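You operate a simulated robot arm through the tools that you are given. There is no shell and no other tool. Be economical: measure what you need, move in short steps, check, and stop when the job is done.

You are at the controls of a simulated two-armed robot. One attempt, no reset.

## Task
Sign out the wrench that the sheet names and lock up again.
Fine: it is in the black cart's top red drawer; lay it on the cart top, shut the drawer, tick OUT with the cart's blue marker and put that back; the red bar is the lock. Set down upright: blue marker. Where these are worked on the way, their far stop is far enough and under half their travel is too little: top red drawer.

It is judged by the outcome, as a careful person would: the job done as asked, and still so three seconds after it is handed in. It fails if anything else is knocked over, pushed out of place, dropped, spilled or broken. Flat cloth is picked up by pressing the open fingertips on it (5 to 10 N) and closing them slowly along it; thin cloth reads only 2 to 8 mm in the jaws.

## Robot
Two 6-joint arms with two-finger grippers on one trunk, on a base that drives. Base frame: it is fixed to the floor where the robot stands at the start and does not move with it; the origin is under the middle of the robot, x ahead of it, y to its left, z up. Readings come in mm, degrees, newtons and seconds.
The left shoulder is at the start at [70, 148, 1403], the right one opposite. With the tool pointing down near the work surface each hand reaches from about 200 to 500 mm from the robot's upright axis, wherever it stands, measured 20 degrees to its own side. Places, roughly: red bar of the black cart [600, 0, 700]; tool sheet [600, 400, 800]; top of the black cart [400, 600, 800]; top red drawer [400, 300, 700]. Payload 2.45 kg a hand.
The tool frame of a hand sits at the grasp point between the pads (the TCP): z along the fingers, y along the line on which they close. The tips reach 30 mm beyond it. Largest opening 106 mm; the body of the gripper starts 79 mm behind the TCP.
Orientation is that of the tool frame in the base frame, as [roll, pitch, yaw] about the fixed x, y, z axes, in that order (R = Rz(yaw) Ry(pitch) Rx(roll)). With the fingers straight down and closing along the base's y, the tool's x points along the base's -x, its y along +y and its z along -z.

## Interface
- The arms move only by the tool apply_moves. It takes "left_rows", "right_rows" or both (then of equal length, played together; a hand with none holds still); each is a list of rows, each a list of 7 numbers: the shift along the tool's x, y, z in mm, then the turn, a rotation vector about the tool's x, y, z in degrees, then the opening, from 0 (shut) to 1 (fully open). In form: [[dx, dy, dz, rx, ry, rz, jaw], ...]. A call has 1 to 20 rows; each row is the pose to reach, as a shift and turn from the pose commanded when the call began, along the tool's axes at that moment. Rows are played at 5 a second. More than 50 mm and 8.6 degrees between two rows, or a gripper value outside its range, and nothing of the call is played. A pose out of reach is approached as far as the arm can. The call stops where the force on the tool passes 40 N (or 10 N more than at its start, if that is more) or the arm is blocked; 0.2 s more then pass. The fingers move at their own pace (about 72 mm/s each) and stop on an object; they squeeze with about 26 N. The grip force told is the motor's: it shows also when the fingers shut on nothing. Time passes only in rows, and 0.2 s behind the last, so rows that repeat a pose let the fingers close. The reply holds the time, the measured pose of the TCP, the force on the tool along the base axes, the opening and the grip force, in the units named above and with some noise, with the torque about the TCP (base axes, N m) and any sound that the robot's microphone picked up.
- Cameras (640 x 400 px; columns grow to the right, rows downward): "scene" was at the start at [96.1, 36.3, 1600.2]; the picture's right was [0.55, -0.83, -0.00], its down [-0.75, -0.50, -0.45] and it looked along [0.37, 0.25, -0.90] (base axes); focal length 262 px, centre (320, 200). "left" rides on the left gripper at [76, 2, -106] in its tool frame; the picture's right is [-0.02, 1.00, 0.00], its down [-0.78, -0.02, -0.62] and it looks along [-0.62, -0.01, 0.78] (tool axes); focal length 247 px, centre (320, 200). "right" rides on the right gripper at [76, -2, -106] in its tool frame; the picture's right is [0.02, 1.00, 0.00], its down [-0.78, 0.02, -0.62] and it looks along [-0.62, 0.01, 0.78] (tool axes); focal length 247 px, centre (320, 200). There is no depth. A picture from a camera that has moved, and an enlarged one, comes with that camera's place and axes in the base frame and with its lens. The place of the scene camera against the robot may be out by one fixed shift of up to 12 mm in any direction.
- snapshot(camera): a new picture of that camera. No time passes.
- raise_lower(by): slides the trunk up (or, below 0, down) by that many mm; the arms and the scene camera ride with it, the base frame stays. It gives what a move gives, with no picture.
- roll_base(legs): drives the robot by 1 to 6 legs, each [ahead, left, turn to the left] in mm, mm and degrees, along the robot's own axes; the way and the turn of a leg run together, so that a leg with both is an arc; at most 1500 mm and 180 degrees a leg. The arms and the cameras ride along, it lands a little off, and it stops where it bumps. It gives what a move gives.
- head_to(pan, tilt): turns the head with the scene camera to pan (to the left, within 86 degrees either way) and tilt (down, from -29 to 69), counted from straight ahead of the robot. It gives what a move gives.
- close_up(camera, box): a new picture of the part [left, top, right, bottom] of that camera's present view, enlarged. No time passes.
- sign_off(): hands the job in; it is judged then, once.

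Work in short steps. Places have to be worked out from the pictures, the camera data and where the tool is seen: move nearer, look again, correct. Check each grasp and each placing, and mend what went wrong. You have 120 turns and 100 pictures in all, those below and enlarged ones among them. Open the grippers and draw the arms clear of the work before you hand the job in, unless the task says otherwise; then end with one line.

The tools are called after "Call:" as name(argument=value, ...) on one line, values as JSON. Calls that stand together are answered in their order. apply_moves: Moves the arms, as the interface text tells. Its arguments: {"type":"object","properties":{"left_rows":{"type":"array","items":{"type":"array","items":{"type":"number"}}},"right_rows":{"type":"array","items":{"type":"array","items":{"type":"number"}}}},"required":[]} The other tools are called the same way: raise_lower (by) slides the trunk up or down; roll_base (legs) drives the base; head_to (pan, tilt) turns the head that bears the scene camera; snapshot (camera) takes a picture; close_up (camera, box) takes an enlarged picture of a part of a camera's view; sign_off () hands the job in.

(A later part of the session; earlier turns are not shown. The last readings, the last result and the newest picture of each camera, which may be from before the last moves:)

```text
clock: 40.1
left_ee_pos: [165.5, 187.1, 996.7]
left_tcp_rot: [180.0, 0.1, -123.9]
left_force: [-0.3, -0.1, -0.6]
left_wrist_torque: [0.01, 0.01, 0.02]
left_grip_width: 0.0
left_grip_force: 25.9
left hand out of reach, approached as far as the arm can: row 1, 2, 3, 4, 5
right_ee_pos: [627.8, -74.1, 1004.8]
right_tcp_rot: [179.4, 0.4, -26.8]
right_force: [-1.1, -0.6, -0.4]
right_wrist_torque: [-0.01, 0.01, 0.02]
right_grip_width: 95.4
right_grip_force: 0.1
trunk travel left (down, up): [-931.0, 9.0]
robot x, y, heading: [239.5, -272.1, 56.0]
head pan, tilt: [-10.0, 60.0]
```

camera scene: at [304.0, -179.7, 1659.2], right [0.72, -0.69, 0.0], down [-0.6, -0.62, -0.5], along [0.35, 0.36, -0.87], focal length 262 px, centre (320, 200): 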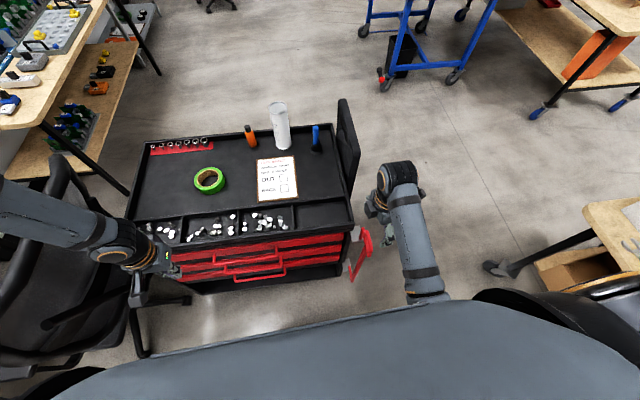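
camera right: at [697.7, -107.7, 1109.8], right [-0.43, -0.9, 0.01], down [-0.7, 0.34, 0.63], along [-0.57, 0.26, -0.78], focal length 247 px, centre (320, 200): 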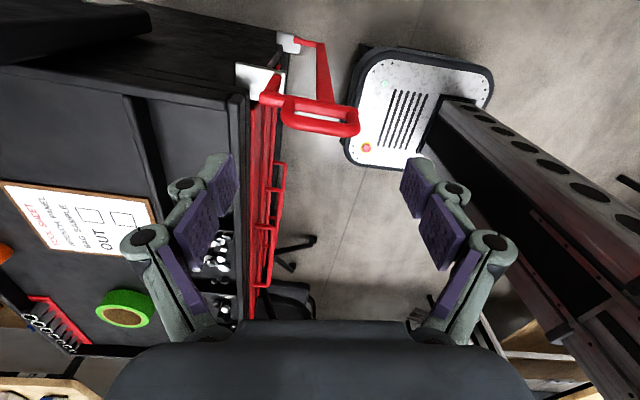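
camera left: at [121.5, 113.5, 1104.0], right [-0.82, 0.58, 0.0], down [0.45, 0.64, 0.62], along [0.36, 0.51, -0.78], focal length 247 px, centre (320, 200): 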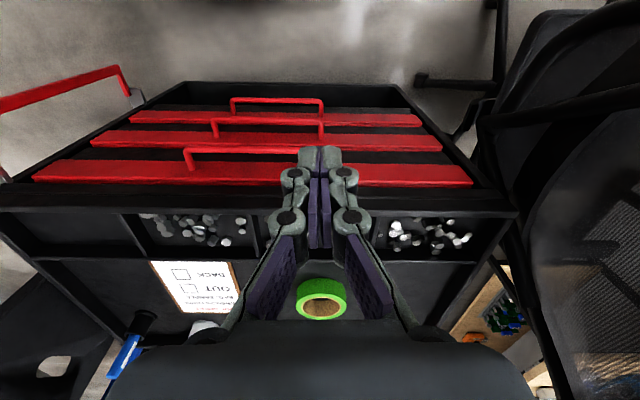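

Stuck at some joint limit; I back out toward the arm's starting posture: up, left and forward.

Call:
apply_moves(left_rows=[[0, 20, -40, 0, 0, 0, 0], [0, 40, -80, 0, 0, 0, 0], [-20, 70, -120, 0, 0, 0, 0], [-40, 100, -160, 0, 0, 0, 0], [-70, 122, -190, 0, 0, 0, 0], [-70, 122, -190, 0, 0, 0, 0]])

Call:
snapshot(camera="scene")

```text
refused: row 3 steps farther than a row can; nothing moved
```

```text
68 pictures are left
camera scene: at [305.5, -180.4, 1659.2], right [0.72, -0.69, 0.0], down [-0.6, -0.62, -0.5], along [0.35, 0.36, -0.87], focal length 262 px, centre (320, 200)
```

scene: 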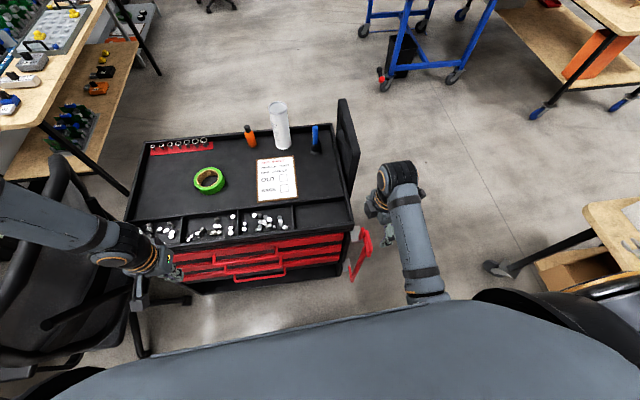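

Elbow is far out to the left. Same retreat with smaller steps.

Call:
apply_moves(left_rows=[[0, 15, -35, 0, 0, 0, 0], [0, 30, -70, 0, 0, 0, 0], [-10, 50, -105, 0, 0, 0, 0], [-25, 70, -140, 0, 0, 0, 0], [-45, 95, -170, 0, 0, 0, 0], [-70, 122, -190, 0, 0, 0, 0], [-70, 122, -190, 0, 0, 0, 0]])

```text
clock: 41.7
left_ee_pos: [103.3, 315.5, 1186.3]
left_tcp_rot: [-179.9, -0.2, -124.0]
left_force: [0.7, -0.5, -0.4]
left_wrist_torque: [-0.02, 0.03, 0.01]
left_grip_width: 0.0
left_grip_force: 25.9
left hand out of reach, approached as far as the arm can: row 4, 5
right_ee_pos: [628.4, -74.6, 1003.4]
right_tcp_rot: [179.3, 0.4, -26.8]
right_force: [0.4, -0.3, -0.2]
right_wrist_torque: [0.02, -0.01, 0.02]
right_grip_width: 95.3
right_grip_force: 0.1
trunk travel left (down, up): [-931.0, 9.0]
robot x, y, heading: [238.6, -269.3, 55.9]
head pan, tilt: [-10.0, 60.0]
```

Near the body the hand must be lower. From the wider radius (f≈410, r≈−439) I descend first to z≈900 and only then move right.

Call:
apply_moves(left_rows=[[-5, 0, 40, 0, 0, 0, 0], [-10, 0, 80, 0, 0, 0, 0], [-15, 0, 120, 0, 0, 0, 0], [-15, 0, 160, 0, 0, 0, 0], [-15, 0, 200, 0, 0, 0, 0], [-15, 0, 240, 0, 0, 0, 0], [-15, 0, 280, 0, 0, 0, 0]])

```text
clock: 43.3
left_ee_pos: [112.8, 327.5, 905.1]
left_tcp_rot: [179.8, -0.1, -123.9]
left_force: [0.5, 0.8, 0.0]
left_wrist_torque: [-0.02, 0.02, 0.0]
left_grip_width: 0.0
left_grip_force: 25.9
right_ee_pos: [628.4, -73.9, 1004.0]
right_tcp_rot: [179.4, 0.4, -26.7]
right_force: [0.5, 0.2, -0.4]
right_wrist_torque: [-0.01, 0.04, -0.02]
right_grip_width: 95.6
right_grip_force: 0.1
trunk travel left (down, up): [-931.0, 9.0]
robot x, y, heading: [237.7, -270.7, 56.3]
head pan, tilt: [-10.0, 60.0]
```

That works. Now right 220 mm along the cart front, slightly back for clearance.

Call:
apply_moves(left_rows=[[8, -40, 5, 0, 0, 0, 0], [15, -80, 10, 0, 0, 0, 0], [15, -120, 15, 0, 0, 0, 0], [15, -160, 20, 0, 0, 0, 0], [15, -200, 20, 0, 0, 0, 0], [15, -220, 20, 0, 0, 0, 0], [15, -220, 20, 0, 0, 0, 0]])

Call:
snapshot(camera="left")

```text
clock: 44.9
left_ee_pos: [288.6, 190.9, 886.5]
left_tcp_rot: [179.9, 0.0, -123.9]
left_force: [0.0, -0.1, -0.6]
left_wrist_torque: [0.01, 0.03, -0.02]
left_grip_width: 0.0
left_grip_force: 26.1
right_ee_pos: [628.1, -74.3, 1003.8]
right_tcp_rot: [179.4, 0.5, -26.9]
right_force: [0.1, -0.3, -0.1]
right_wrist_torque: [0.01, -0.01, 0.01]
right_grip_width: 95.4
right_grip_force: 0.0
trunk travel left (down, up): [-931.0, 9.0]
robot x, y, heading: [239.8, -272.7, 56.2]
head pan, tilt: [-10.0, 60.0]
```

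```text
67 pictures are left
camera left: at [245.1, 129.3, 992.2], right [-0.82, 0.57, 0.0], down [0.45, 0.64, 0.62], along [0.36, 0.51, -0.78], focal length 247 px, centre (320, 200)
```

left: 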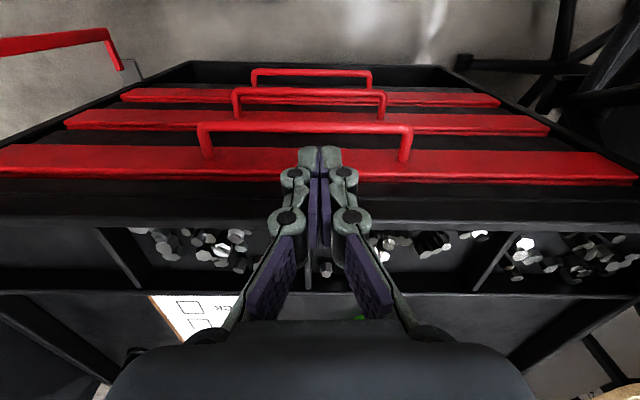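

Handle's bar lies at z≈764, ~15 mm ahead of the TCP, ~35 mm off the drawer face, centred ~13 mm to the right. I rotate the hand 90° (fingers closing front-back) to grip the bar itself.

Call:
apply_moves(left_rows=[[0, 0, 0, 0, 0, 8, 0.3], [0, 0, 0, 0, 0, 16, 0.3], [0, 0, 0, 0, 0, 24, 0.3], [0, 0, 0, 0, 0, 32, 0.3], [0, 0, 0, 0, 0, 40, 0.3], [0, 0, 0, 0, 0, 48, 0.3], [0, 0, 0, 0, 0, 56, 0.3], [0, 0, 0, 0, 0, 64, 0.3], [0, 0, 0, 0, 0, 72, 0.3], [0, 0, 0, 0, 0, 80, 0.3], [0, 0, 0, 0, 0, 88, 0.3], [0, 0, 0, 0, 0, 90, 0.3]])

Call:
snapshot(camera="left")

```text
clock: 47.5
left_ee_pos: [287.6, 190.6, 884.8]
left_tcp_rot: [-180.0, 0.0, 146.0]
left_force: [-0.2, 0.2, -0.9]
left_wrist_torque: [0.01, 0.0, -0.01]
left_grip_width: 32.0
left_grip_force: 0.1
right_ee_pos: [627.9, -75.1, 1003.5]
right_tcp_rot: [179.3, 0.4, -26.8]
right_force: [0.5, -0.1, -0.4]
right_wrist_torque: [-0.02, 0.02, 0.04]
right_grip_width: 95.5
right_grip_force: 0.1
trunk travel left (down, up): [-931.0, 9.0]
robot x, y, heading: [235.8, -274.2, 56.2]
head pan, tilt: [-10.0, 60.0]
```

```text
66 pictures are left
camera left: at [225.9, 235.7, 992.0], right [0.58, 0.82, 0.0], down [0.64, -0.45, 0.62], along [0.51, -0.36, -0.78], focal length 247 px, centre (320, 200)
```

left: 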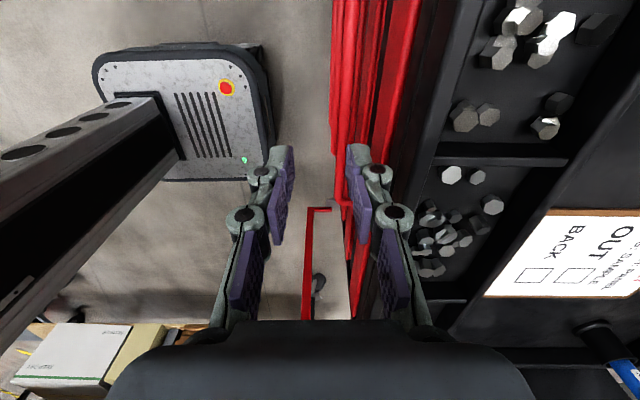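

Rotation worked. I enlarge to locate the bar relative to the fingers.

Call:
close_up(camera="left", box=[240, 60, 460, 320])

```text
1.54 times, centred on (350, 190) of left
camera zoom: at [225.9, 235.7, 992.0], right [0.58, 0.82, 0.0], down [0.64, -0.45, 0.62], along [0.51, -0.36, -0.78], focal length 380 px, centre (274, 215)
```

zoom: 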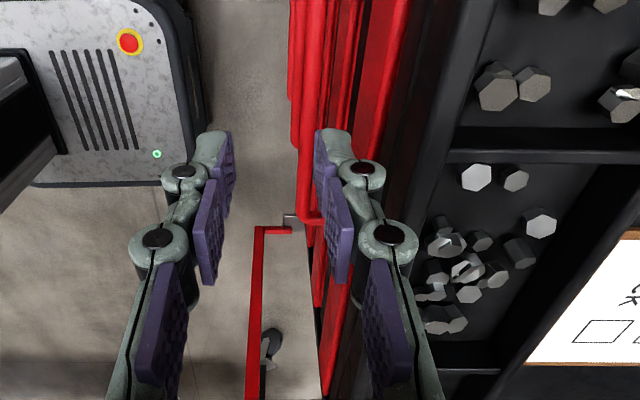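

The bar is ~19 mm ahead of the TCP. I move there and descend to z≈783, then look before closing.

Call:
apply_moves(left_rows=[[-6, 10, 20, 0, 0, 0, 0.31], [-13, 19, 45, 0, 0, 0, 0.31], [-13, 19, 70, 0, 0, 0, 0.31], [-13, 19, 90, 0, 0, 0, 0.31], [-13, 19, 101, 0, 0, 0, 0.31], [-13, 19, 101, 0, 0, 0, 0.31]])

Call:
close_up(camera="left", box=[220, 60, 440, 320])

```text
clock: 48.9
left_ee_pos: [308.9, 199.0, 784.9]
left_tcp_rot: [180.0, 0.1, 146.1]
left_force: [0.2, 1.0, 0.6]
left_wrist_torque: [-0.03, -0.03, -0.01]
left_grip_width: 32.7
left_grip_force: 0.1
right_ee_pos: [628.3, -74.8, 1003.9]
right_tcp_rot: [179.4, 0.4, -26.8]
right_force: [-0.1, -0.2, -0.1]
right_wrist_torque: [0.04, -0.03, -0.02]
right_grip_width: 95.4
right_grip_force: 0.1
trunk travel left (down, up): [-931.0, 9.0]
robot x, y, heading: [237.4, -271.9, 56.2]
head pan, tilt: [-10.0, 60.0]
```

```text
1.54 times, centred on (330, 190) of left
camera zoom: at [247.3, 243.6, 891.1], right [0.58, 0.82, 0.0], down [0.64, -0.45, 0.62], along [0.51, -0.36, -0.78], focal length 380 px, centre (305, 215)
```

zoom: 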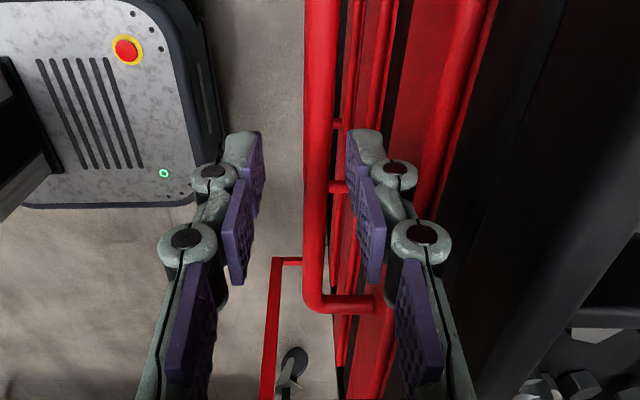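

The bar is between the fingers. Closing.

Call:
apply_moves(left_rows=[[0, 0, 0, 0, 0, 0, 0.15], [0, 0, 0, 0, 0, 0, 0], [0, 0, 0, 0, 0, 0, 0], [0, 0, 0, 0, 0, 0, 0]])

```text
clock: 49.9
left_ee_pos: [307.8, 200.0, 785.2]
left_tcp_rot: [-180.0, 0.0, 146.1]
left_force: [-0.1, 0.6, -0.9]
left_wrist_torque: [-0.04, -0.02, -0.01]
left_grip_width: 0.1
left_grip_force: 26.2
right_ee_pos: [628.8, -74.6, 1005.2]
right_tcp_rot: [179.4, 0.4, -26.8]
right_force: [0.1, 1.0, -0.8]
right_wrist_torque: [0.01, 0.01, 0.03]
right_grip_width: 95.4
right_grip_force: 0.1
trunk travel left (down, up): [-931.0, 9.0]
robot x, y, heading: [240.6, -269.3, 55.8]
head pan, tilt: [-10.0, 60.0]
```

Closed on nothing: re-triangulating with the handle's end puts the bar at z≈741, ~7 mm further ahead. I back up, tilt the hand 25° so its body clears the lip, and come in again along the fingers.

Call:
apply_moves(left_rows=[[0, -10, -20, 0, 0, 0, 0.1], [0, -17, -20, -8, 0, 0, 0.25], [0, -17, -10, -16, 0, 0, 0.25], [0, -17, -8, -25, 0, 0, 0.25], [0, -8, 12, -25, 0, 0, 0.25], [0, 0, 28, -25, 0, 0, 0.25], [0, 2, 33, -25, 0, 0, 0.25], [0, 2, 33, -25, 0, 0, 0.25]])

Call:
close_up(camera="left", box=[220, 60, 440, 320])

```text
refused: row 4 steps farther than a row can; nothing moved
```

```text
1.54 times, centred on (330, 190) of left
camera zoom: at [247.3, 243.7, 891.0], right [0.58, 0.82, 0.0], down [0.64, -0.45, 0.62], along [0.51, -0.36, -0.78], focal length 380 px, centre (305, 215)
```

zoom: 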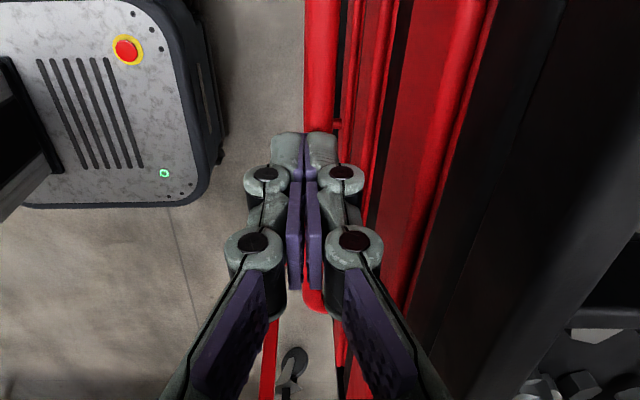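

One turn step was 9°; same again with finer steps (the bar is seen just under and ahead of the tips, as computed).

Call:
apply_moves(left_rows=[[0, -10, -20, 0, 0, 0, 0.1], [0, -17, -20, -8, 0, 0, 0.25], [0, -17, -10, -16, 0, 0, 0.25], [0, -17, -8, -24, 0, 0, 0.25], [0, -8, 12, -25, 0, 0, 0.25], [0, 0, 28, -25, 0, 0, 0.25], [0, 2, 33, -25, 0, 0, 0.25], [0, 2, 33, -25, 0, 0, 0.25]])

Call:
close_up(camera="left", box=[220, 60, 440, 320])

```text
clock: 51.7
left_ee_pos: [309.4, 200.7, 750.0]
left_tcp_rot: [154.9, 0.1, 146.1]
left_force: [-0.2, 0.1, 0.2]
left_wrist_torque: [-0.01, 0.0, 0.01]
left_grip_width: 26.6
left_grip_force: 0.2
right_ee_pos: [627.9, -74.0, 1004.0]
right_tcp_rot: [179.4, 0.4, -26.8]
right_force: [0.1, -0.6, -0.2]
right_wrist_torque: [-0.03, 0.05, -0.01]
right_grip_width: 95.1
right_grip_force: 0.1
trunk travel left (down, up): [-931.0, 9.0]
robot x, y, heading: [238.3, -270.0, 56.0]
head pan, tilt: [-10.0, 60.0]
```

```text
1.54 times, centred on (330, 190) of left
camera zoom: at [222.8, 207.9, 848.2], right [0.52, 0.74, 0.42], down [0.5, -0.67, 0.56], along [0.69, -0.08, -0.72], focal length 380 px, centre (305, 215)
```

zoom: 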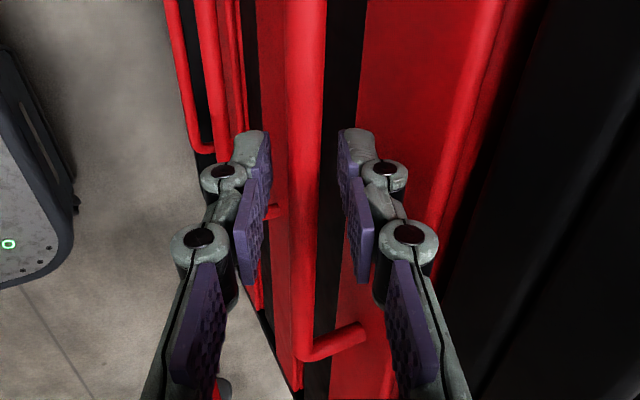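

The bar passes between the fingers at the right depth. Close.

Call:
apply_moves(left_rows=[[0, 0, 0, 0, 0, 0, 0.12], [0, 0, 0, 0, 0, 0, 0], [0, 0, 0, 0, 0, 0, 0], [0, 0, 0, 0, 0, 0, 0]])

```text
clock: 52.7
left_ee_pos: [309.9, 202.2, 751.6]
left_tcp_rot: [155.2, 0.0, 146.2]
left_force: [0.1, 1.6, -4.6]
left_wrist_torque: [0.29, 0.4, -0.71]
left_grip_width: 10.8
left_grip_force: 38.3
right_ee_pos: [628.7, -74.6, 1003.6]
right_tcp_rot: [179.4, 0.4, -26.7]
right_force: [0.0, -0.4, -0.3]
right_wrist_torque: [0.02, -0.02, -0.01]
right_grip_width: 95.4
right_grip_force: 0.1
trunk travel left (down, up): [-931.0, 9.0]
robot x, y, heading: [238.3, -272.3, 56.1]
head pan, tilt: [-10.0, 60.0]
```

Gripped firmly (10.8 mm). I pull the drawer by driving back 100 mm.

Call:
roll_base(legs=[[-100, 0, 0]])

Call:
snapshot(camera="scene")

```text
clock: 53.9
left_ee_pos: [252.8, 122.8, 750.7]
left_tcp_rot: [154.9, -0.2, 146.1]
left_force: [-16.6, 13.3, -0.9]
left_wrist_torque: [0.92, 1.08, -0.28]
left_grip_width: 10.9
left_grip_force: 38.2
right_ee_pos: [572.2, -153.9, 1004.2]
right_tcp_rot: [179.3, 0.3, -26.9]
right_force: [-1.2, 0.7, 0.4]
right_wrist_torque: [-0.02, 0.02, -0.02]
right_grip_width: 95.3
right_grip_force: 0.1
trunk travel left (down, up): [-931.0, 9.0]
robot x, y, heading: [180.1, -351.2, 56.1]
head pan, tilt: [-10.0, 60.0]
```

```text
61 pictures are left
camera scene: at [247.9, -258.8, 1659.2], right [0.72, -0.69, 0.0], down [-0.6, -0.63, -0.5], along [0.35, 0.36, -0.87], focal length 262 px, centre (320, 200)
```

scene: 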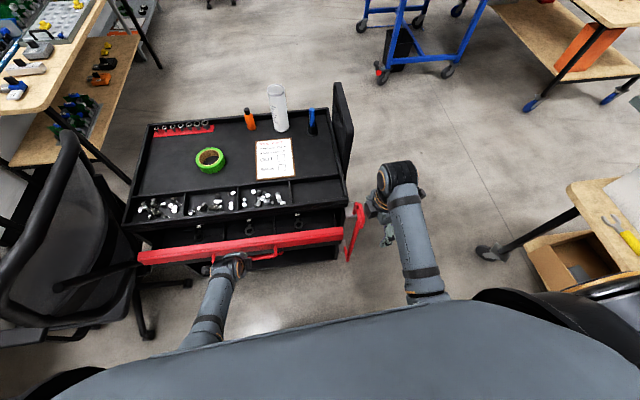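

The drawer slides. The chair's armrest is near the drawer's left end; I zoom in before pulling more.

Call:
close_up(camera="scene", box=[20, 170, 380, 340])

```text
1.78 times, centred on (200, 255) of scene
camera zoom: at [247.9, -258.8, 1659.2], right [0.72, -0.69, 0.0], down [-0.6, -0.63, -0.5], along [0.35, 0.36, -0.87], focal length 466 px, centre (533, 102)
```

zoom: 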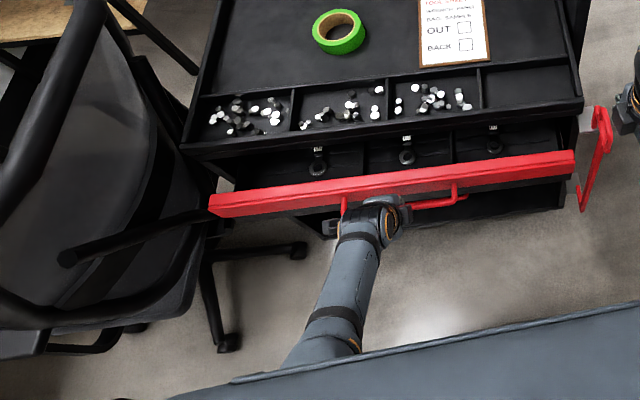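

The armrest lies left of the drawer's path (~40 mm beyond its end), and the drawer front is already past it. I pull another 150 mm.

Call:
roll_base(legs=[[-150, 0, 0]])

Call:
snapshot(camera="scene")

```text
clock: 55.2
left_ee_pos: [166.7, 0.8, 750.8]
left_tcp_rot: [154.9, -0.3, 146.1]
left_force: [-26.2, 20.9, -5.5]
left_wrist_torque: [0.48, 0.7, -0.49]
left_grip_width: 11.1
left_grip_force: 38.1
right_ee_pos: [486.7, -276.6, 1003.3]
right_tcp_rot: [179.4, 0.2, -26.8]
right_force: [-0.2, 0.1, -0.3]
right_wrist_torque: [-0.01, 0.02, 0.01]
right_grip_width: 95.5
right_grip_force: 0.1
trunk travel left (down, up): [-931.0, 9.0]
robot x, y, heading: [96.6, -477.0, 56.1]
head pan, tilt: [-10.0, 60.0]
```

```text
59 pictures are left
camera scene: at [161.9, -380.8, 1659.1], right [0.72, -0.69, 0.01], down [-0.6, -0.63, -0.5], along [0.35, 0.36, -0.87], focal length 262 px, centre (320, 200)
```

scene: 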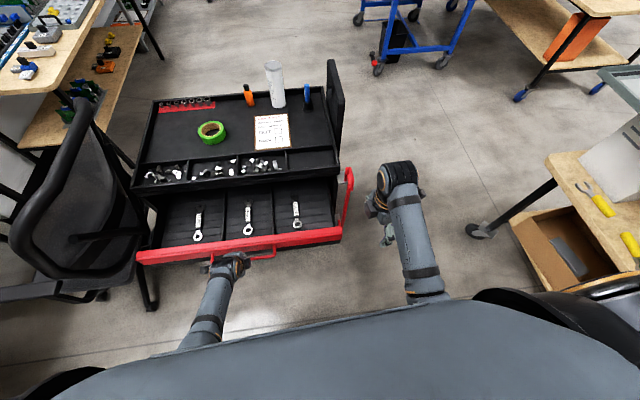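

Three wrenches now visible, one per compartment. I zoom in for labels.

Call:
close_up(camera="scene", box=[130, 165, 350, 275])

```text
2.91 times, centred on (240, 220) of scene
camera zoom: at [161.9, -380.8, 1659.1], right [0.72, -0.69, 0.01], down [-0.6, -0.63, -0.5], along [0.35, 0.36, -0.87], focal length 763 px, centre (553, 142)
```

zoom: 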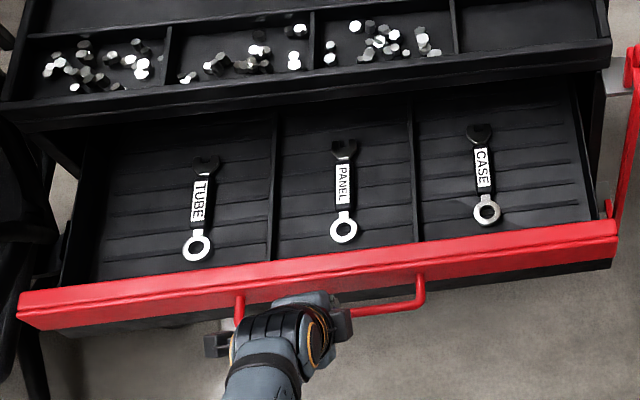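

PANEL is the middle wrench. I release the handle and back the left hand off along its fingers, up and toward me.

Call:
apply_moves(left_rows=[[0, 0, 0, 0, 0, 0, 0.25], [0, 0, 0, 0, 0, 0, 0.28], [0, 0, -30, 0, 0, 0, 0.28], [0, 0, -70, 0, 0, 0, 0.28], [0, 0, -110, 0, 0, 0, 0.28]])

```text
clock: 56.4
left_ee_pos: [140.5, -41.7, 852.6]
left_tcp_rot: [154.7, -0.4, 146.0]
left_force: [-0.6, -0.2, -0.5]
left_wrist_torque: [0.0, 0.01, -0.04]
left_grip_width: 29.7
left_grip_force: 0.1
right_ee_pos: [488.0, -282.2, 1004.2]
right_tcp_rot: [179.4, 0.4, -26.9]
right_force: [0.4, 0.1, -0.1]
right_wrist_torque: [0.0, 0.03, 0.01]
right_grip_width: 95.4
right_grip_force: 0.2
trunk travel left (down, up): [-931.0, 9.0]
robot x, y, heading: [95.7, -481.2, 56.0]
head pan, tilt: [-10.0, 60.0]
```

I untilt the hand, then rotate it back to the default yaw.

Call:
apply_moves(left_rows=[[0, -5, -15, 8.2, 0, 0, 0.28], [0, -5, -30, 16.4, 0, 0, 0.28], [0, -5, -40, 25, 0, 0, 0.28], [0, -5, -40, 25, 0, 0, 0.28]])

Call:
apply_moves(left_rows=[[0, 4, 0, 0, 0, -8, 0.5], [0, 8, 0, 0, 0, -16, 0.5], [0, 12, 0, 0, 0, -24, 0.5], [0, 16, 0, 0, 0, -32, 0.5], [0, 20, 0, 0, 0, -40, 0.5], [0, 25, 0, 0, 0, -48, 0.5], [0, 30, 0, 0, 0, -56, 0.5], [0, 35, 0, 0, 0, -64, 0.5], [0, 40, 0, 0, 0, -72, 0.5], [0, 45, 0, 0, 0, -80, 0.5], [0, 50, 0, 0, 0, -88, 0.5], [0, 50, 0, 0, 0, -90, 0.5]])

```text
clock: 57.4
left_ee_pos: [129.6, -59.4, 886.3]
left_tcp_rot: [179.8, -0.7, 146.2]
left_force: [1.1, -0.5, 0.9]
left_wrist_torque: [-0.02, 0.02, 0.01]
left_grip_width: 29.6
left_grip_force: 0.1
right_ee_pos: [486.9, -281.2, 1003.8]
right_tcp_rot: [179.4, 0.4, -26.8]
right_force: [-0.2, 0.4, -0.6]
right_wrist_torque: [0.0, 0.04, -0.01]
right_grip_width: 95.6
right_grip_force: 0.1
trunk travel left (down, up): [-931.0, 9.0]
robot x, y, heading: [96.6, -480.9, 56.2]
head pan, tilt: [-10.0, 60.0]
```

```text
clock: 60.0
left_ee_pos: [158.3, -16.6, 886.7]
left_tcp_rot: [179.5, 0.3, -123.7]
left_force: [0.0, -0.8, -0.1]
left_wrist_torque: [0.02, -0.03, 0.03]
left_grip_width: 52.9
left_grip_force: 0.1
right_ee_pos: [488.3, -281.4, 1004.6]
right_tcp_rot: [179.3, 0.3, -26.8]
right_force: [0.1, -0.1, -0.5]
right_wrist_torque: [-0.01, -0.01, 0.0]
right_grip_width: 95.3
right_grip_force: 0.1
trunk travel left (down, up): [-931.0, 9.0]
robot x, y, heading: [94.6, -478.1, 56.2]
head pan, tilt: [-10.0, 60.0]
```

Left hand is back to default, right behind the wrench line. I roll ahead 70 mm and reach out 130 mm to look into the drawer.

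Call:
roll_base(legs=[[70, 0, 0]])

Call:
apply_moves(left_rows=[[-40, 0, 0, 0, 0, 0, 0.6], [-80, 0, 0, 0, 0, 0, 0.6], [-120, 0, 0, 0, 0, 0, 0.6], [-120, 0, 0, 0, 0, 0, 0.6]])

Call:
snapshot(camera="left")

```text
clock: 61.0
left_ee_pos: [195.5, 36.9, 889.6]
left_tcp_rot: [179.4, 0.5, -124.0]
left_force: [-1.1, -1.3, 0.2]
left_wrist_torque: [0.04, -0.03, 0.02]
left_grip_width: 53.0
left_grip_force: 0.1
right_ee_pos: [525.5, -227.4, 1006.4]
right_tcp_rot: [179.7, 0.4, -26.9]
right_force: [1.2, 0.1, 0.4]
right_wrist_torque: [0.06, 0.0, -0.05]
right_grip_width: 95.5
right_grip_force: 0.0
trunk travel left (down, up): [-931.0, 9.0]
robot x, y, heading: [141.1, -424.2, 56.2]
head pan, tilt: [-10.0, 60.0]
```

```text
clock: 62.0
left_ee_pos: [263.8, 140.9, 886.9]
left_tcp_rot: [179.3, 0.3, -124.0]
left_force: [-0.6, -0.4, 0.8]
left_wrist_torque: [0.01, 0.03, -0.03]
left_grip_width: 63.5
left_grip_force: 0.1
right_ee_pos: [527.4, -224.1, 1004.2]
right_tcp_rot: [179.4, 0.3, -26.8]
right_force: [0.3, 0.0, 0.3]
right_wrist_torque: [0.01, -0.03, 0.02]
right_grip_width: 95.6
right_grip_force: 0.1
trunk travel left (down, up): [-931.0, 9.0]
robot x, y, heading: [134.7, -421.3, 56.2]
head pan, tilt: [-10.0, 60.0]
```

```text
57 pictures are left
camera left: at [221.2, 77.1, 992.4], right [-0.82, 0.58, 0.01], down [0.45, 0.63, 0.63], along [0.35, 0.52, -0.78], focal length 247 px, centre (320, 200)
```

left: 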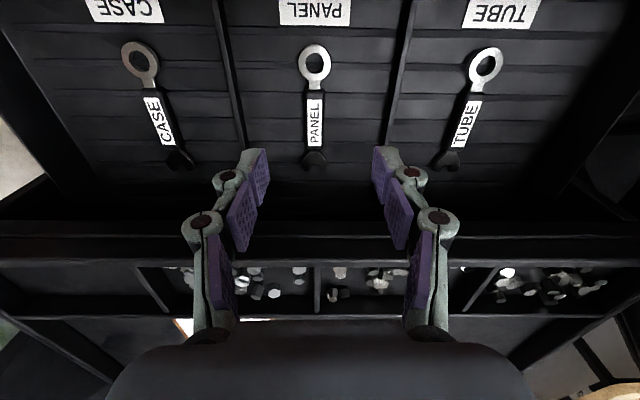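

PANEL label on both the compartment and wrench matches. The wrench grip is ~30 mm ahead; I move over it and descend 80 mm to refine its height.

Call:
apply_moves(left_rows=[[-14, -2, 25, 0, 0, 0, 0.6], [-28, -4, 55, 0, 0, 0, 0.6], [-28, -4, 80, 0, 0, 0, 0.6], [-28, -4, 80, 0, 0, 0, 0.6]])

Call:
snapshot(camera="left")

```text
clock: 63.0
left_ee_pos: [269.1, 144.7, 836.5]
left_tcp_rot: [179.5, 0.3, -124.0]
left_force: [-0.3, -0.4, 0.1]
left_wrist_torque: [0.0, 0.05, -0.03]
left_grip_width: 63.7
left_grip_force: 0.0
left hand out of reach, approached as far as the arm can: row 2, 3, 4
right_ee_pos: [528.3, -221.9, 1004.6]
right_tcp_rot: [179.4, 0.4, -26.8]
right_force: [0.7, -0.6, 0.0]
right_wrist_torque: [-0.02, 0.01, 0.03]
right_grip_width: 95.5
right_grip_force: 0.1
trunk travel left (down, up): [-931.0, 9.0]
robot x, y, heading: [137.9, -423.9, 56.3]
head pan, tilt: [-10.0, 60.0]
```

```text
56 pictures are left
camera left: at [227.4, 82.2, 942.5], right [-0.82, 0.58, 0.01], down [0.46, 0.63, 0.62], along [0.35, 0.51, -0.78], focal length 247 px, centre (320, 200)
```

left: 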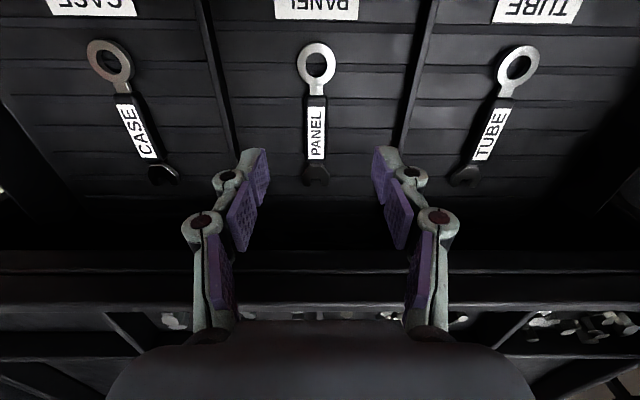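

The floor of the drawer works out nearer z≈668 and the wrench is ~41 mm ahead. I close the right hand (to keep it clear of the lock loop), roll ahead 60 and lower the trunk 100.

Call:
apply_moves(right_rows=[[0, 0, 0, 0, 0, 0, 0.3], [0, 0, 0, 0, 0, 0, 0], [0, 0, 0, 0, 0, 0, 0]])

Call:
roll_base(legs=[[55, 0, 0]])

Call:
raise_lower(by=-90)

Call:
snapshot(camera="left")

Call:
snapshot(camera="scene")

```text
clock: 63.9
left_ee_pos: [269.8, 143.5, 836.5]
left_tcp_rot: [179.5, 0.2, -124.0]
left_force: [0.3, -0.7, -0.3]
left_wrist_torque: [-0.01, 0.01, -0.01]
left_grip_width: 63.5
left_grip_force: 0.1
right_ee_pos: [528.3, -223.5, 1004.8]
right_tcp_rot: [179.4, 0.4, -26.8]
right_force: [-0.6, 0.3, 0.2]
right_wrist_torque: [0.01, 0.01, 0.03]
right_grip_width: 0.0
right_grip_force: 8.1
trunk travel left (down, up): [-931.0, 9.0]
robot x, y, heading: [136.6, -419.4, 56.0]
head pan, tilt: [-10.0, 60.0]
```

```text
clock: 64.8
left_ee_pos: [297.3, 185.6, 841.0]
left_tcp_rot: [179.3, 0.6, -123.9]
left_force: [-1.0, -1.5, 0.1]
left_wrist_torque: [0.02, -0.01, -0.01]
left_grip_width: 63.8
left_grip_force: 0.0
right_ee_pos: [555.3, -184.5, 1006.3]
right_tcp_rot: [179.7, 0.5, -26.7]
right_force: [-0.5, -0.2, -0.7]
right_wrist_torque: [0.06, -0.06, -0.03]
right_grip_width: 0.0
right_grip_force: 25.9
trunk travel left (down, up): [-931.0, 9.0]
robot x, y, heading: [168.7, -375.2, 56.0]
head pan, tilt: [-10.0, 60.0]
```

```text
clock: 66.0
left_ee_pos: [299.4, 189.2, 746.6]
left_tcp_rot: [179.4, 0.2, -124.0]
left_force: [0.1, 1.2, 0.4]
left_wrist_torque: [-0.02, -0.06, 0.02]
left_grip_width: 63.5
left_grip_force: 0.0
right_ee_pos: [557.6, -179.4, 913.0]
right_tcp_rot: [179.4, 0.4, -26.7]
right_force: [-0.2, -0.1, -0.5]
right_wrist_torque: [0.04, 0.0, 0.01]
right_grip_width: 0.2
right_grip_force: 25.9
trunk travel left (down, up): [-841.0, 99.0]
robot x, y, heading: [167.7, -376.5, 56.2]
head pan, tilt: [-10.0, 60.0]
```

```text
55 pictures are left
camera left: at [257.0, 126.2, 852.8], right [-0.82, 0.58, 0.01], down [0.46, 0.63, 0.62], along [0.35, 0.51, -0.78], focal length 247 px, centre (320, 200)
```

left: 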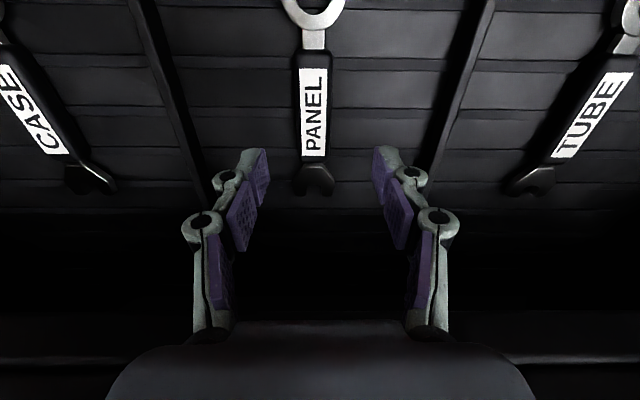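

```text
54 pictures are left
camera scene: at [235.1, -284.9, 1569.3], right [0.72, -0.69, 0.0], down [-0.6, -0.62, -0.5], along [0.35, 0.36, -0.87], focal length 262 px, centre (320, 200)
```

scene: 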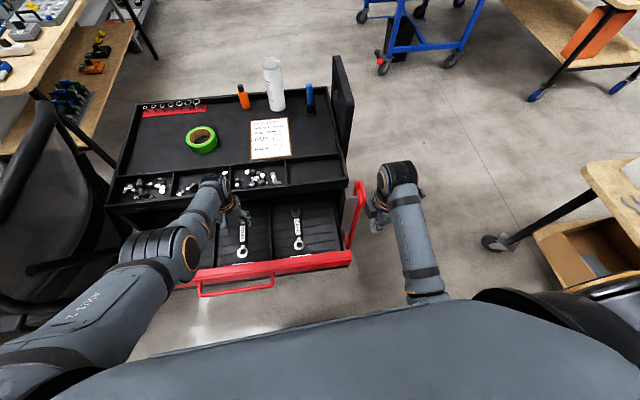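

The wrench's grip is now ~20 mm behind the TCP. I move back 20 and down 28 with jaws at half, then look again.

Call:
apply_moves(left_rows=[[10, -1, 0, 0, 0, 0, 0.5], [20, -2, 10, 0, 0, 0, 0.5], [20, -2, 20, 0, 0, 0, 0.5], [20, -2, 28, 0, 0, 0, 0.5], [20, -2, 28, 0, 0, 0, 0.5]])

Call:
snapshot(camera="left")

```text
clock: 67.2
left_ee_pos: [288.3, 169.5, 721.7]
left_tcp_rot: [179.4, 0.2, -124.0]
left_force: [0.0, -0.3, 0.4]
left_wrist_torque: [-0.01, -0.02, -0.01]
left_grip_width: 52.9
left_grip_force: 0.1
left hand out of reach, approached as far as the arm can: row 4, 5
right_ee_pos: [557.4, -178.5, 914.4]
right_tcp_rot: [179.4, 0.4, -26.8]
right_force: [-0.4, 0.5, -0.7]
right_wrist_torque: [0.0, -0.04, 0.01]
right_grip_width: 0.0
right_grip_force: 25.9
trunk travel left (down, up): [-841.0, 99.0]
robot x, y, heading: [166.4, -378.8, 56.3]
head pan, tilt: [-10.0, 60.0]
```

```text
53 pictures are left
camera left: at [245.4, 106.4, 827.6], right [-0.82, 0.58, 0.01], down [0.46, 0.63, 0.62], along [0.35, 0.51, -0.78], focal length 247 px, centre (320, 200)
```

left: 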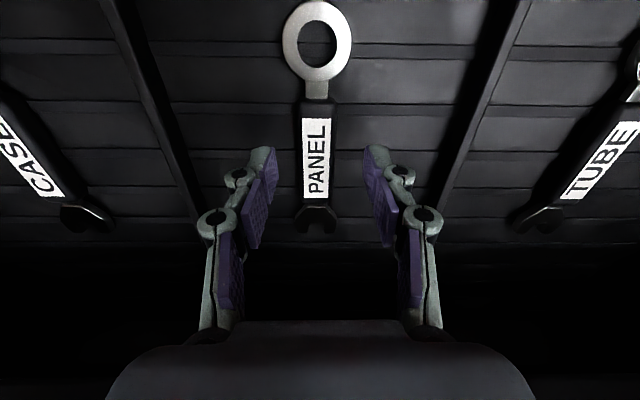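

Label top is at z≈684 and right under the TCP. The arm is at its limit downward, so I lower the trunk 14 mm to bring the tips around the wrench.

Call:
raise_lower(by=-14)

Call:
close_up(camera="left", box=[200, 60, 440, 260])

```text
clock: 67.9
left_ee_pos: [287.0, 169.5, 707.6]
left_tcp_rot: [179.4, 0.2, -124.0]
left_force: [-0.4, -0.7, -0.1]
left_wrist_torque: [0.05, 0.02, -0.03]
left_grip_width: 53.2
left_grip_force: 0.0
right_ee_pos: [558.0, -179.5, 899.6]
right_tcp_rot: [179.4, 0.4, -26.8]
right_force: [-1.1, -0.8, -0.9]
right_wrist_torque: [-0.04, 0.04, 0.02]
right_grip_width: 0.1
right_grip_force: 26.3
trunk travel left (down, up): [-827.0, 113.0]
robot x, y, heading: [167.9, -377.5, 55.9]
head pan, tilt: [-10.0, 60.0]
```

```text
2.00 times, centred on (320, 160) of left
camera zoom: at [245.4, 106.6, 813.5], right [-0.82, 0.58, 0.01], down [0.46, 0.63, 0.62], along [0.35, 0.51, -0.78], focal length 494 px, centre (320, 280)
```

zoom: 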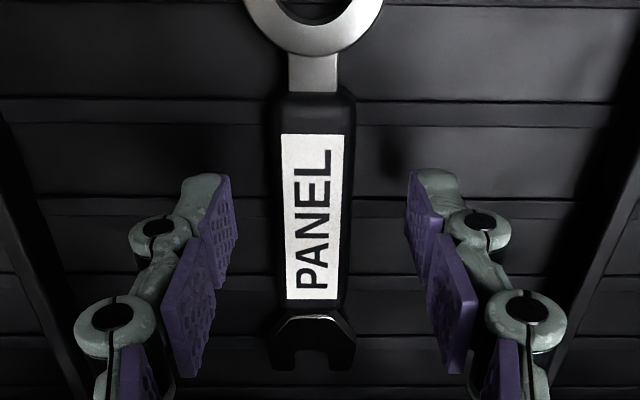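

Wrench's grip is between the fingers. Lower 4 mm more and close.

Call:
raise_lower(by=-4)

Call:
apply_moves(left_rows=[[0, 0, 0, 0, 0, 0, 0.35], [0, 0, 0, 0, 0, 0, 0.2], [0, 0, 0, 0, 0, 0, 0.1], [0, 0, 0, 0, 0, 0, 0.1], [0, 0, 0, 0, 0, 0, 0.1]])

Call:
close_up(camera="left", box=[200, 60, 440, 260])

```text
clock: 68.4
left_ee_pos: [288.6, 170.1, 704.0]
left_tcp_rot: [179.4, 0.2, -124.0]
left_force: [-0.2, -0.4, 0.4]
left_wrist_torque: [0.02, 0.02, 0.0]
left_grip_width: 53.2
left_grip_force: 0.0
right_ee_pos: [557.4, -178.8, 895.8]
right_tcp_rot: [179.4, 0.4, -26.8]
right_force: [0.0, 0.4, -0.3]
right_wrist_torque: [0.04, -0.02, 0.0]
right_grip_width: 0.0
right_grip_force: 26.2
trunk travel left (down, up): [-823.0, 117.0]
robot x, y, heading: [164.6, -376.6, 56.0]
head pan, tilt: [-10.0, 60.0]
```

```text
clock: 69.6
left_ee_pos: [288.4, 168.8, 703.7]
left_tcp_rot: [179.3, 0.2, -124.0]
left_force: [1.0, -0.2, 0.4]
left_wrist_torque: [0.01, 0.01, -0.01]
left_grip_width: 25.5
left_grip_force: 25.9
right_ee_pos: [557.3, -178.6, 897.4]
right_tcp_rot: [179.5, 0.3, -26.8]
right_force: [0.1, 0.2, -0.6]
right_wrist_torque: [0.03, -0.01, -0.03]
right_grip_width: 0.4
right_grip_force: 26.4
trunk travel left (down, up): [-823.0, 117.0]
robot x, y, heading: [167.8, -374.5, 55.9]
head pan, tilt: [-10.0, 60.0]
```

```text
2.00 times, centred on (320, 160) of left
camera zoom: at [245.5, 106.5, 809.7], right [-0.82, 0.58, 0.01], down [0.46, 0.63, 0.62], along [0.35, 0.51, -0.78], focal length 494 px, centre (320, 280)
```

zoom: 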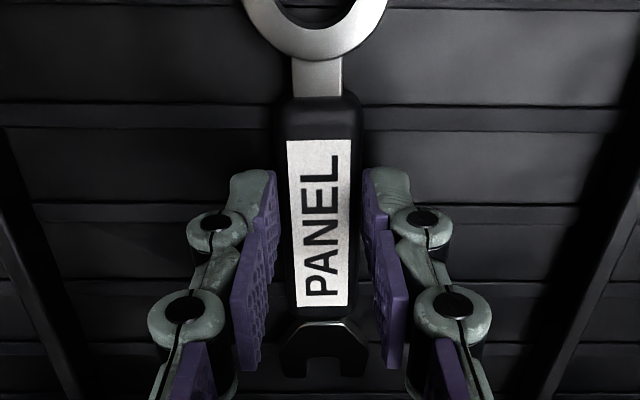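

Gripped at 25.5 mm. I lift by raising the trunk 115 mm and the arm a further 60 mm.

Call:
raise_lower(by=115)

Call:
apply_moves(left_rows=[[0, 0, -30, 0, 0, 0, 0.1], [0, 0, -60, 0, 0, 0, 0.1], [0, 0, -90, 0, 0, 0, 0.1], [0, 0, -110, 0, 0, 0, 0.1], [0, 0, -110, 0, 0, 0, 0.1]])

Call:
snapshot(camera="left")

Call:
snapshot(camera="scene")

```text
clock: 71.1
left_ee_pos: [288.6, 170.0, 819.6]
left_tcp_rot: [179.4, 0.3, -124.0]
left_force: [0.0, 0.2, 0.4]
left_wrist_torque: [0.04, -0.03, 0.01]
left_grip_width: 10.1
left_grip_force: 0.0
right_ee_pos: [557.8, -180.0, 1011.1]
right_tcp_rot: [179.4, 0.3, -26.7]
right_force: [0.8, 1.1, -0.1]
right_wrist_torque: [0.01, -0.02, 0.01]
right_grip_width: 0.0
right_grip_force: 25.9
trunk travel left (down, up): [-938.0, 2.0]
robot x, y, heading: [170.3, -379.4, 55.9]
head pan, tilt: [-10.0, 60.0]
```

```text
clock: 72.3
left_ee_pos: [288.6, 170.3, 928.0]
left_tcp_rot: [179.4, 0.2, -123.9]
left_force: [-0.1, -0.1, -0.8]
left_wrist_torque: [0.0, -0.03, -0.03]
left_grip_width: 10.7
left_grip_force: 0.1
right_ee_pos: [557.9, -178.8, 1010.5]
right_tcp_rot: [179.3, 0.4, -26.9]
right_force: [-0.6, 0.8, 0.6]
right_wrist_torque: [0.0, 0.01, -0.02]
right_grip_width: 0.2
right_grip_force: 26.3
trunk travel left (down, up): [-938.0, 2.0]
robot x, y, heading: [163.1, -372.2, 56.2]
head pan, tilt: [-10.0, 60.0]
```

```text
50 pictures are left
camera left: at [245.6, 106.0, 1034.0], right [-0.82, 0.58, 0.01], down [0.46, 0.64, 0.62], along [0.35, 0.51, -0.78], focal length 247 px, centre (320, 200)
```

left: 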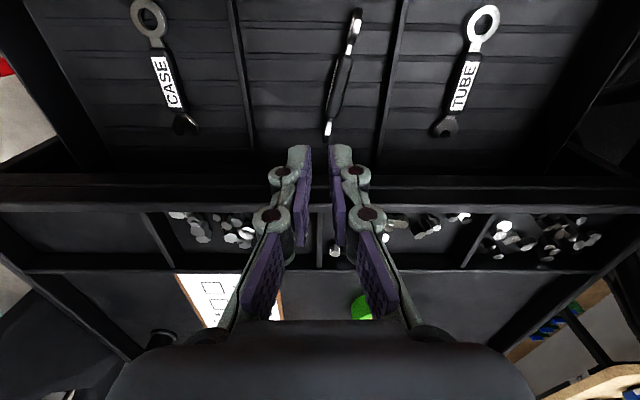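

```text
49 pictures are left
camera scene: at [235.3, -284.4, 1666.2], right [0.72, -0.69, 0.0], down [-0.6, -0.62, -0.5], along [0.35, 0.36, -0.87], focal length 262 px, centre (320, 200)
```

scene: 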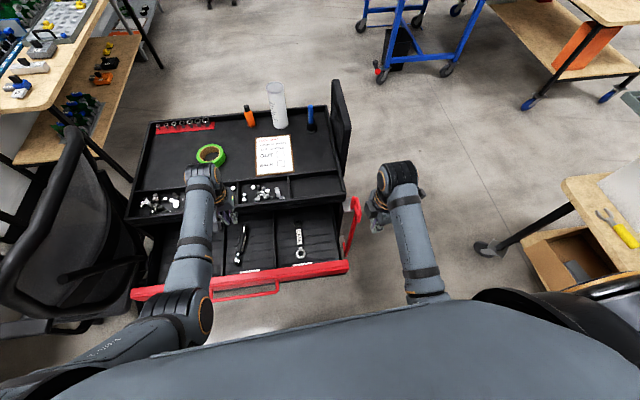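

It slipped out (grip too shallow) and now lies rolled on its side in its compartment. I zoom in on it.

Call:
close_up(camera="left", box=[260, 0, 420, 150])

```text
2.67 times, centred on (340, 75) of left
camera zoom: at [245.6, 106.0, 1034.0], right [-0.82, 0.58, 0.01], down [0.46, 0.64, 0.62], along [0.35, 0.51, -0.78], focal length 659 px, centre (267, 533)
```

zoom: 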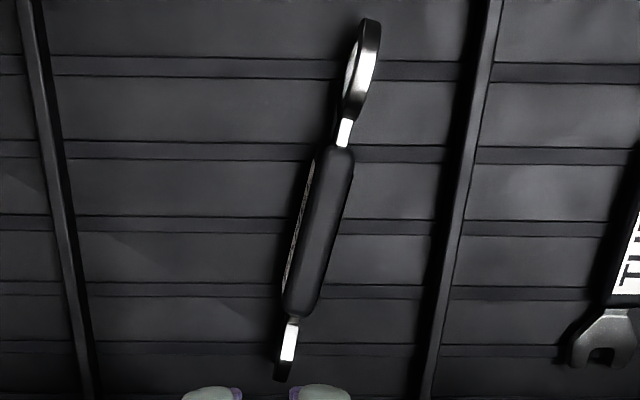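

It stands on edge now, yawed ~13°, which gives a deeper grip. I lower the trunk 115, shift ~26 left, 10 ahead, yaw to match and descend to z≈745.

Call:
raise_lower(by=-115)

Call:
apply_moves(left_rows=[[-5, 13, 10, 0, 0, 6, 0.35], [-10, 26, 30, 0, 0, 12, 0.35], [-10, 26, 50, 0, 0, 12, 0.35], [-10, 26, 65, 0, 0, 12, 0.35], [-10, 26, 65, 0, 0, 12, 0.35]])

Call:
close_up(camera="left", box=[200, 20, 440, 220])

```text
clock: 73.7
left_ee_pos: [287.8, 168.7, 813.0]
left_tcp_rot: [179.5, 0.1, -123.9]
left_force: [0.6, 0.4, 0.6]
left_wrist_torque: [0.0, -0.02, 0.04]
left_grip_width: 10.5
left_grip_force: 0.0
right_ee_pos: [557.7, -179.0, 895.8]
right_tcp_rot: [179.4, 0.5, -26.8]
right_force: [-0.1, 0.2, 0.1]
right_wrist_torque: [0.02, -0.03, 0.02]
right_grip_width: 0.0
right_grip_force: 26.0
trunk travel left (down, up): [-823.0, 117.0]
robot x, y, heading: [166.6, -375.7, 56.0]
head pan, tilt: [-10.0, 60.0]
```

```text
clock: 74.9
left_ee_pos: [272.2, 192.5, 749.1]
left_tcp_rot: [179.4, 0.0, -136.0]
left_force: [0.6, 0.0, -0.3]
left_wrist_torque: [-0.02, -0.01, 0.0]
left_grip_width: 37.1
left_grip_force: 0.1
right_ee_pos: [557.5, -179.0, 895.9]
right_tcp_rot: [179.4, 0.5, -26.7]
right_force: [-0.2, 0.2, -0.4]
right_wrist_torque: [0.0, 0.01, 0.03]
right_grip_width: 0.0
right_grip_force: 25.5
trunk travel left (down, up): [-823.0, 117.0]
robot x, y, heading: [166.4, -378.1, 56.2]
head pan, tilt: [-10.0, 60.0]
```

```text
2.00 times, centred on (320, 120) of left
camera zoom: at [217.3, 140.2, 854.7], right [-0.68, 0.73, 0.01], down [0.58, 0.53, 0.62], along [0.45, 0.43, -0.78], focal length 494 px, centre (320, 360)
```

zoom: 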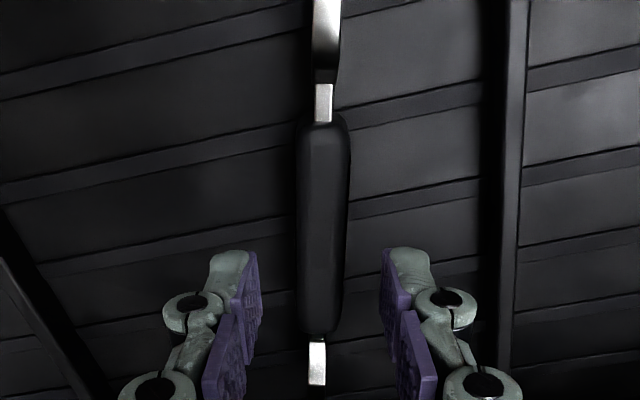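

Aligned with the handle. I lower straight by the trunk 46 mm and close.

Call:
raise_lower(by=-46)

Call:
apply_moves(left_rows=[[0, 0, 0, 0, 0, 0, 0.25], [0, 0, 0, 0, 0, 0, 0.1], [0, 0, 0, 0, 0, 0, 0], [0, 0, 0, 0, 0, 0, 0], [0, 0, 0, 0, 0, 0, 0]])

Call:
close_up(camera="left", box=[200, 20, 440, 220])

```text
clock: 75.8
left_ee_pos: [272.3, 192.6, 703.0]
left_tcp_rot: [179.3, 0.0, -136.0]
left_force: [0.5, 0.2, 0.2]
left_wrist_torque: [-0.02, 0.0, -0.01]
left_grip_width: 37.0
left_grip_force: 0.0
right_ee_pos: [557.9, -179.8, 848.8]
right_tcp_rot: [179.4, 0.4, -26.7]
right_force: [0.2, 0.2, 0.2]
right_wrist_torque: [-0.05, 0.02, 0.05]
right_grip_width: 0.0
right_grip_force: 26.3
trunk travel left (down, up): [-777.0, 163.0]
robot x, y, heading: [166.7, -374.1, 56.2]
head pan, tilt: [-10.0, 60.0]
```

```text
clock: 77.0
left_ee_pos: [272.5, 192.2, 702.5]
left_tcp_rot: [179.4, 0.1, -136.0]
left_force: [0.6, 0.1, 0.2]
left_wrist_torque: [0.04, -0.05, 0.04]
left_grip_width: 17.4
left_grip_force: 25.5
right_ee_pos: [557.3, -180.1, 850.0]
right_tcp_rot: [179.4, 0.4, -26.8]
right_force: [-0.5, 0.1, 0.1]
right_wrist_torque: [0.02, 0.02, 0.02]
right_grip_width: 0.0
right_grip_force: 25.7
trunk travel left (down, up): [-777.0, 163.0]
robot x, y, heading: [166.8, -379.1, 56.0]
head pan, tilt: [-10.0, 60.0]
```

```text
2.00 times, centred on (320, 120) of left
camera zoom: at [217.4, 140.2, 808.8], right [-0.68, 0.73, 0.01], down [0.58, 0.53, 0.62], along [0.45, 0.43, -0.78], focal length 494 px, centre (320, 360)
```

zoom: 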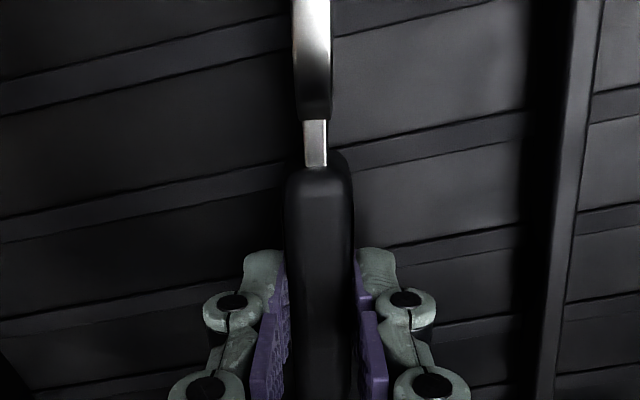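

Gripped across 17.4 mm, deeper this time. I lift 30 mm and check.

Call:
raise_lower(by=30)

Call:
close_up(camera="left", box=[200, 20, 440, 220])

```text
clock: 77.8
left_ee_pos: [272.7, 193.3, 732.3]
left_tcp_rot: [179.4, 0.1, -136.0]
left_force: [-0.6, 0.0, -1.8]
left_wrist_torque: [-0.04, 0.01, -0.01]
left_grip_width: 17.2
left_grip_force: 26.2
right_ee_pos: [557.9, -178.0, 880.1]
right_tcp_rot: [179.3, 0.4, -26.8]
right_force: [0.0, 0.3, -0.4]
right_wrist_torque: [-0.01, -0.03, 0.0]
right_grip_width: 0.0
right_grip_force: 26.3
trunk travel left (down, up): [-807.0, 133.0]
robot x, y, heading: [168.3, -378.2, 55.9]
head pan, tilt: [-10.0, 60.0]
```

```text
2.00 times, centred on (320, 120) of left
camera zoom: at [217.5, 140.4, 838.5], right [-0.68, 0.73, 0.01], down [0.58, 0.53, 0.62], along [0.45, 0.43, -0.78], focal length 494 px, centre (320, 360)
```

zoom: 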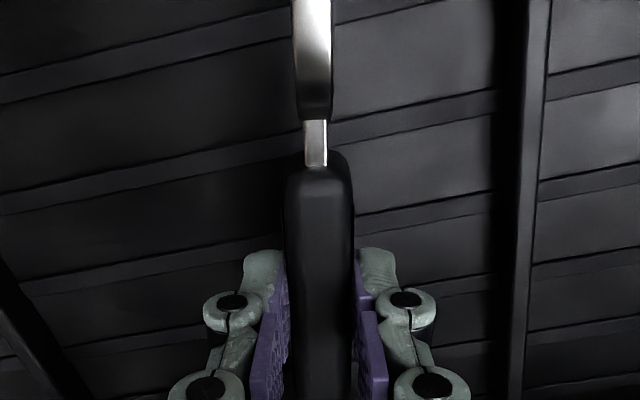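

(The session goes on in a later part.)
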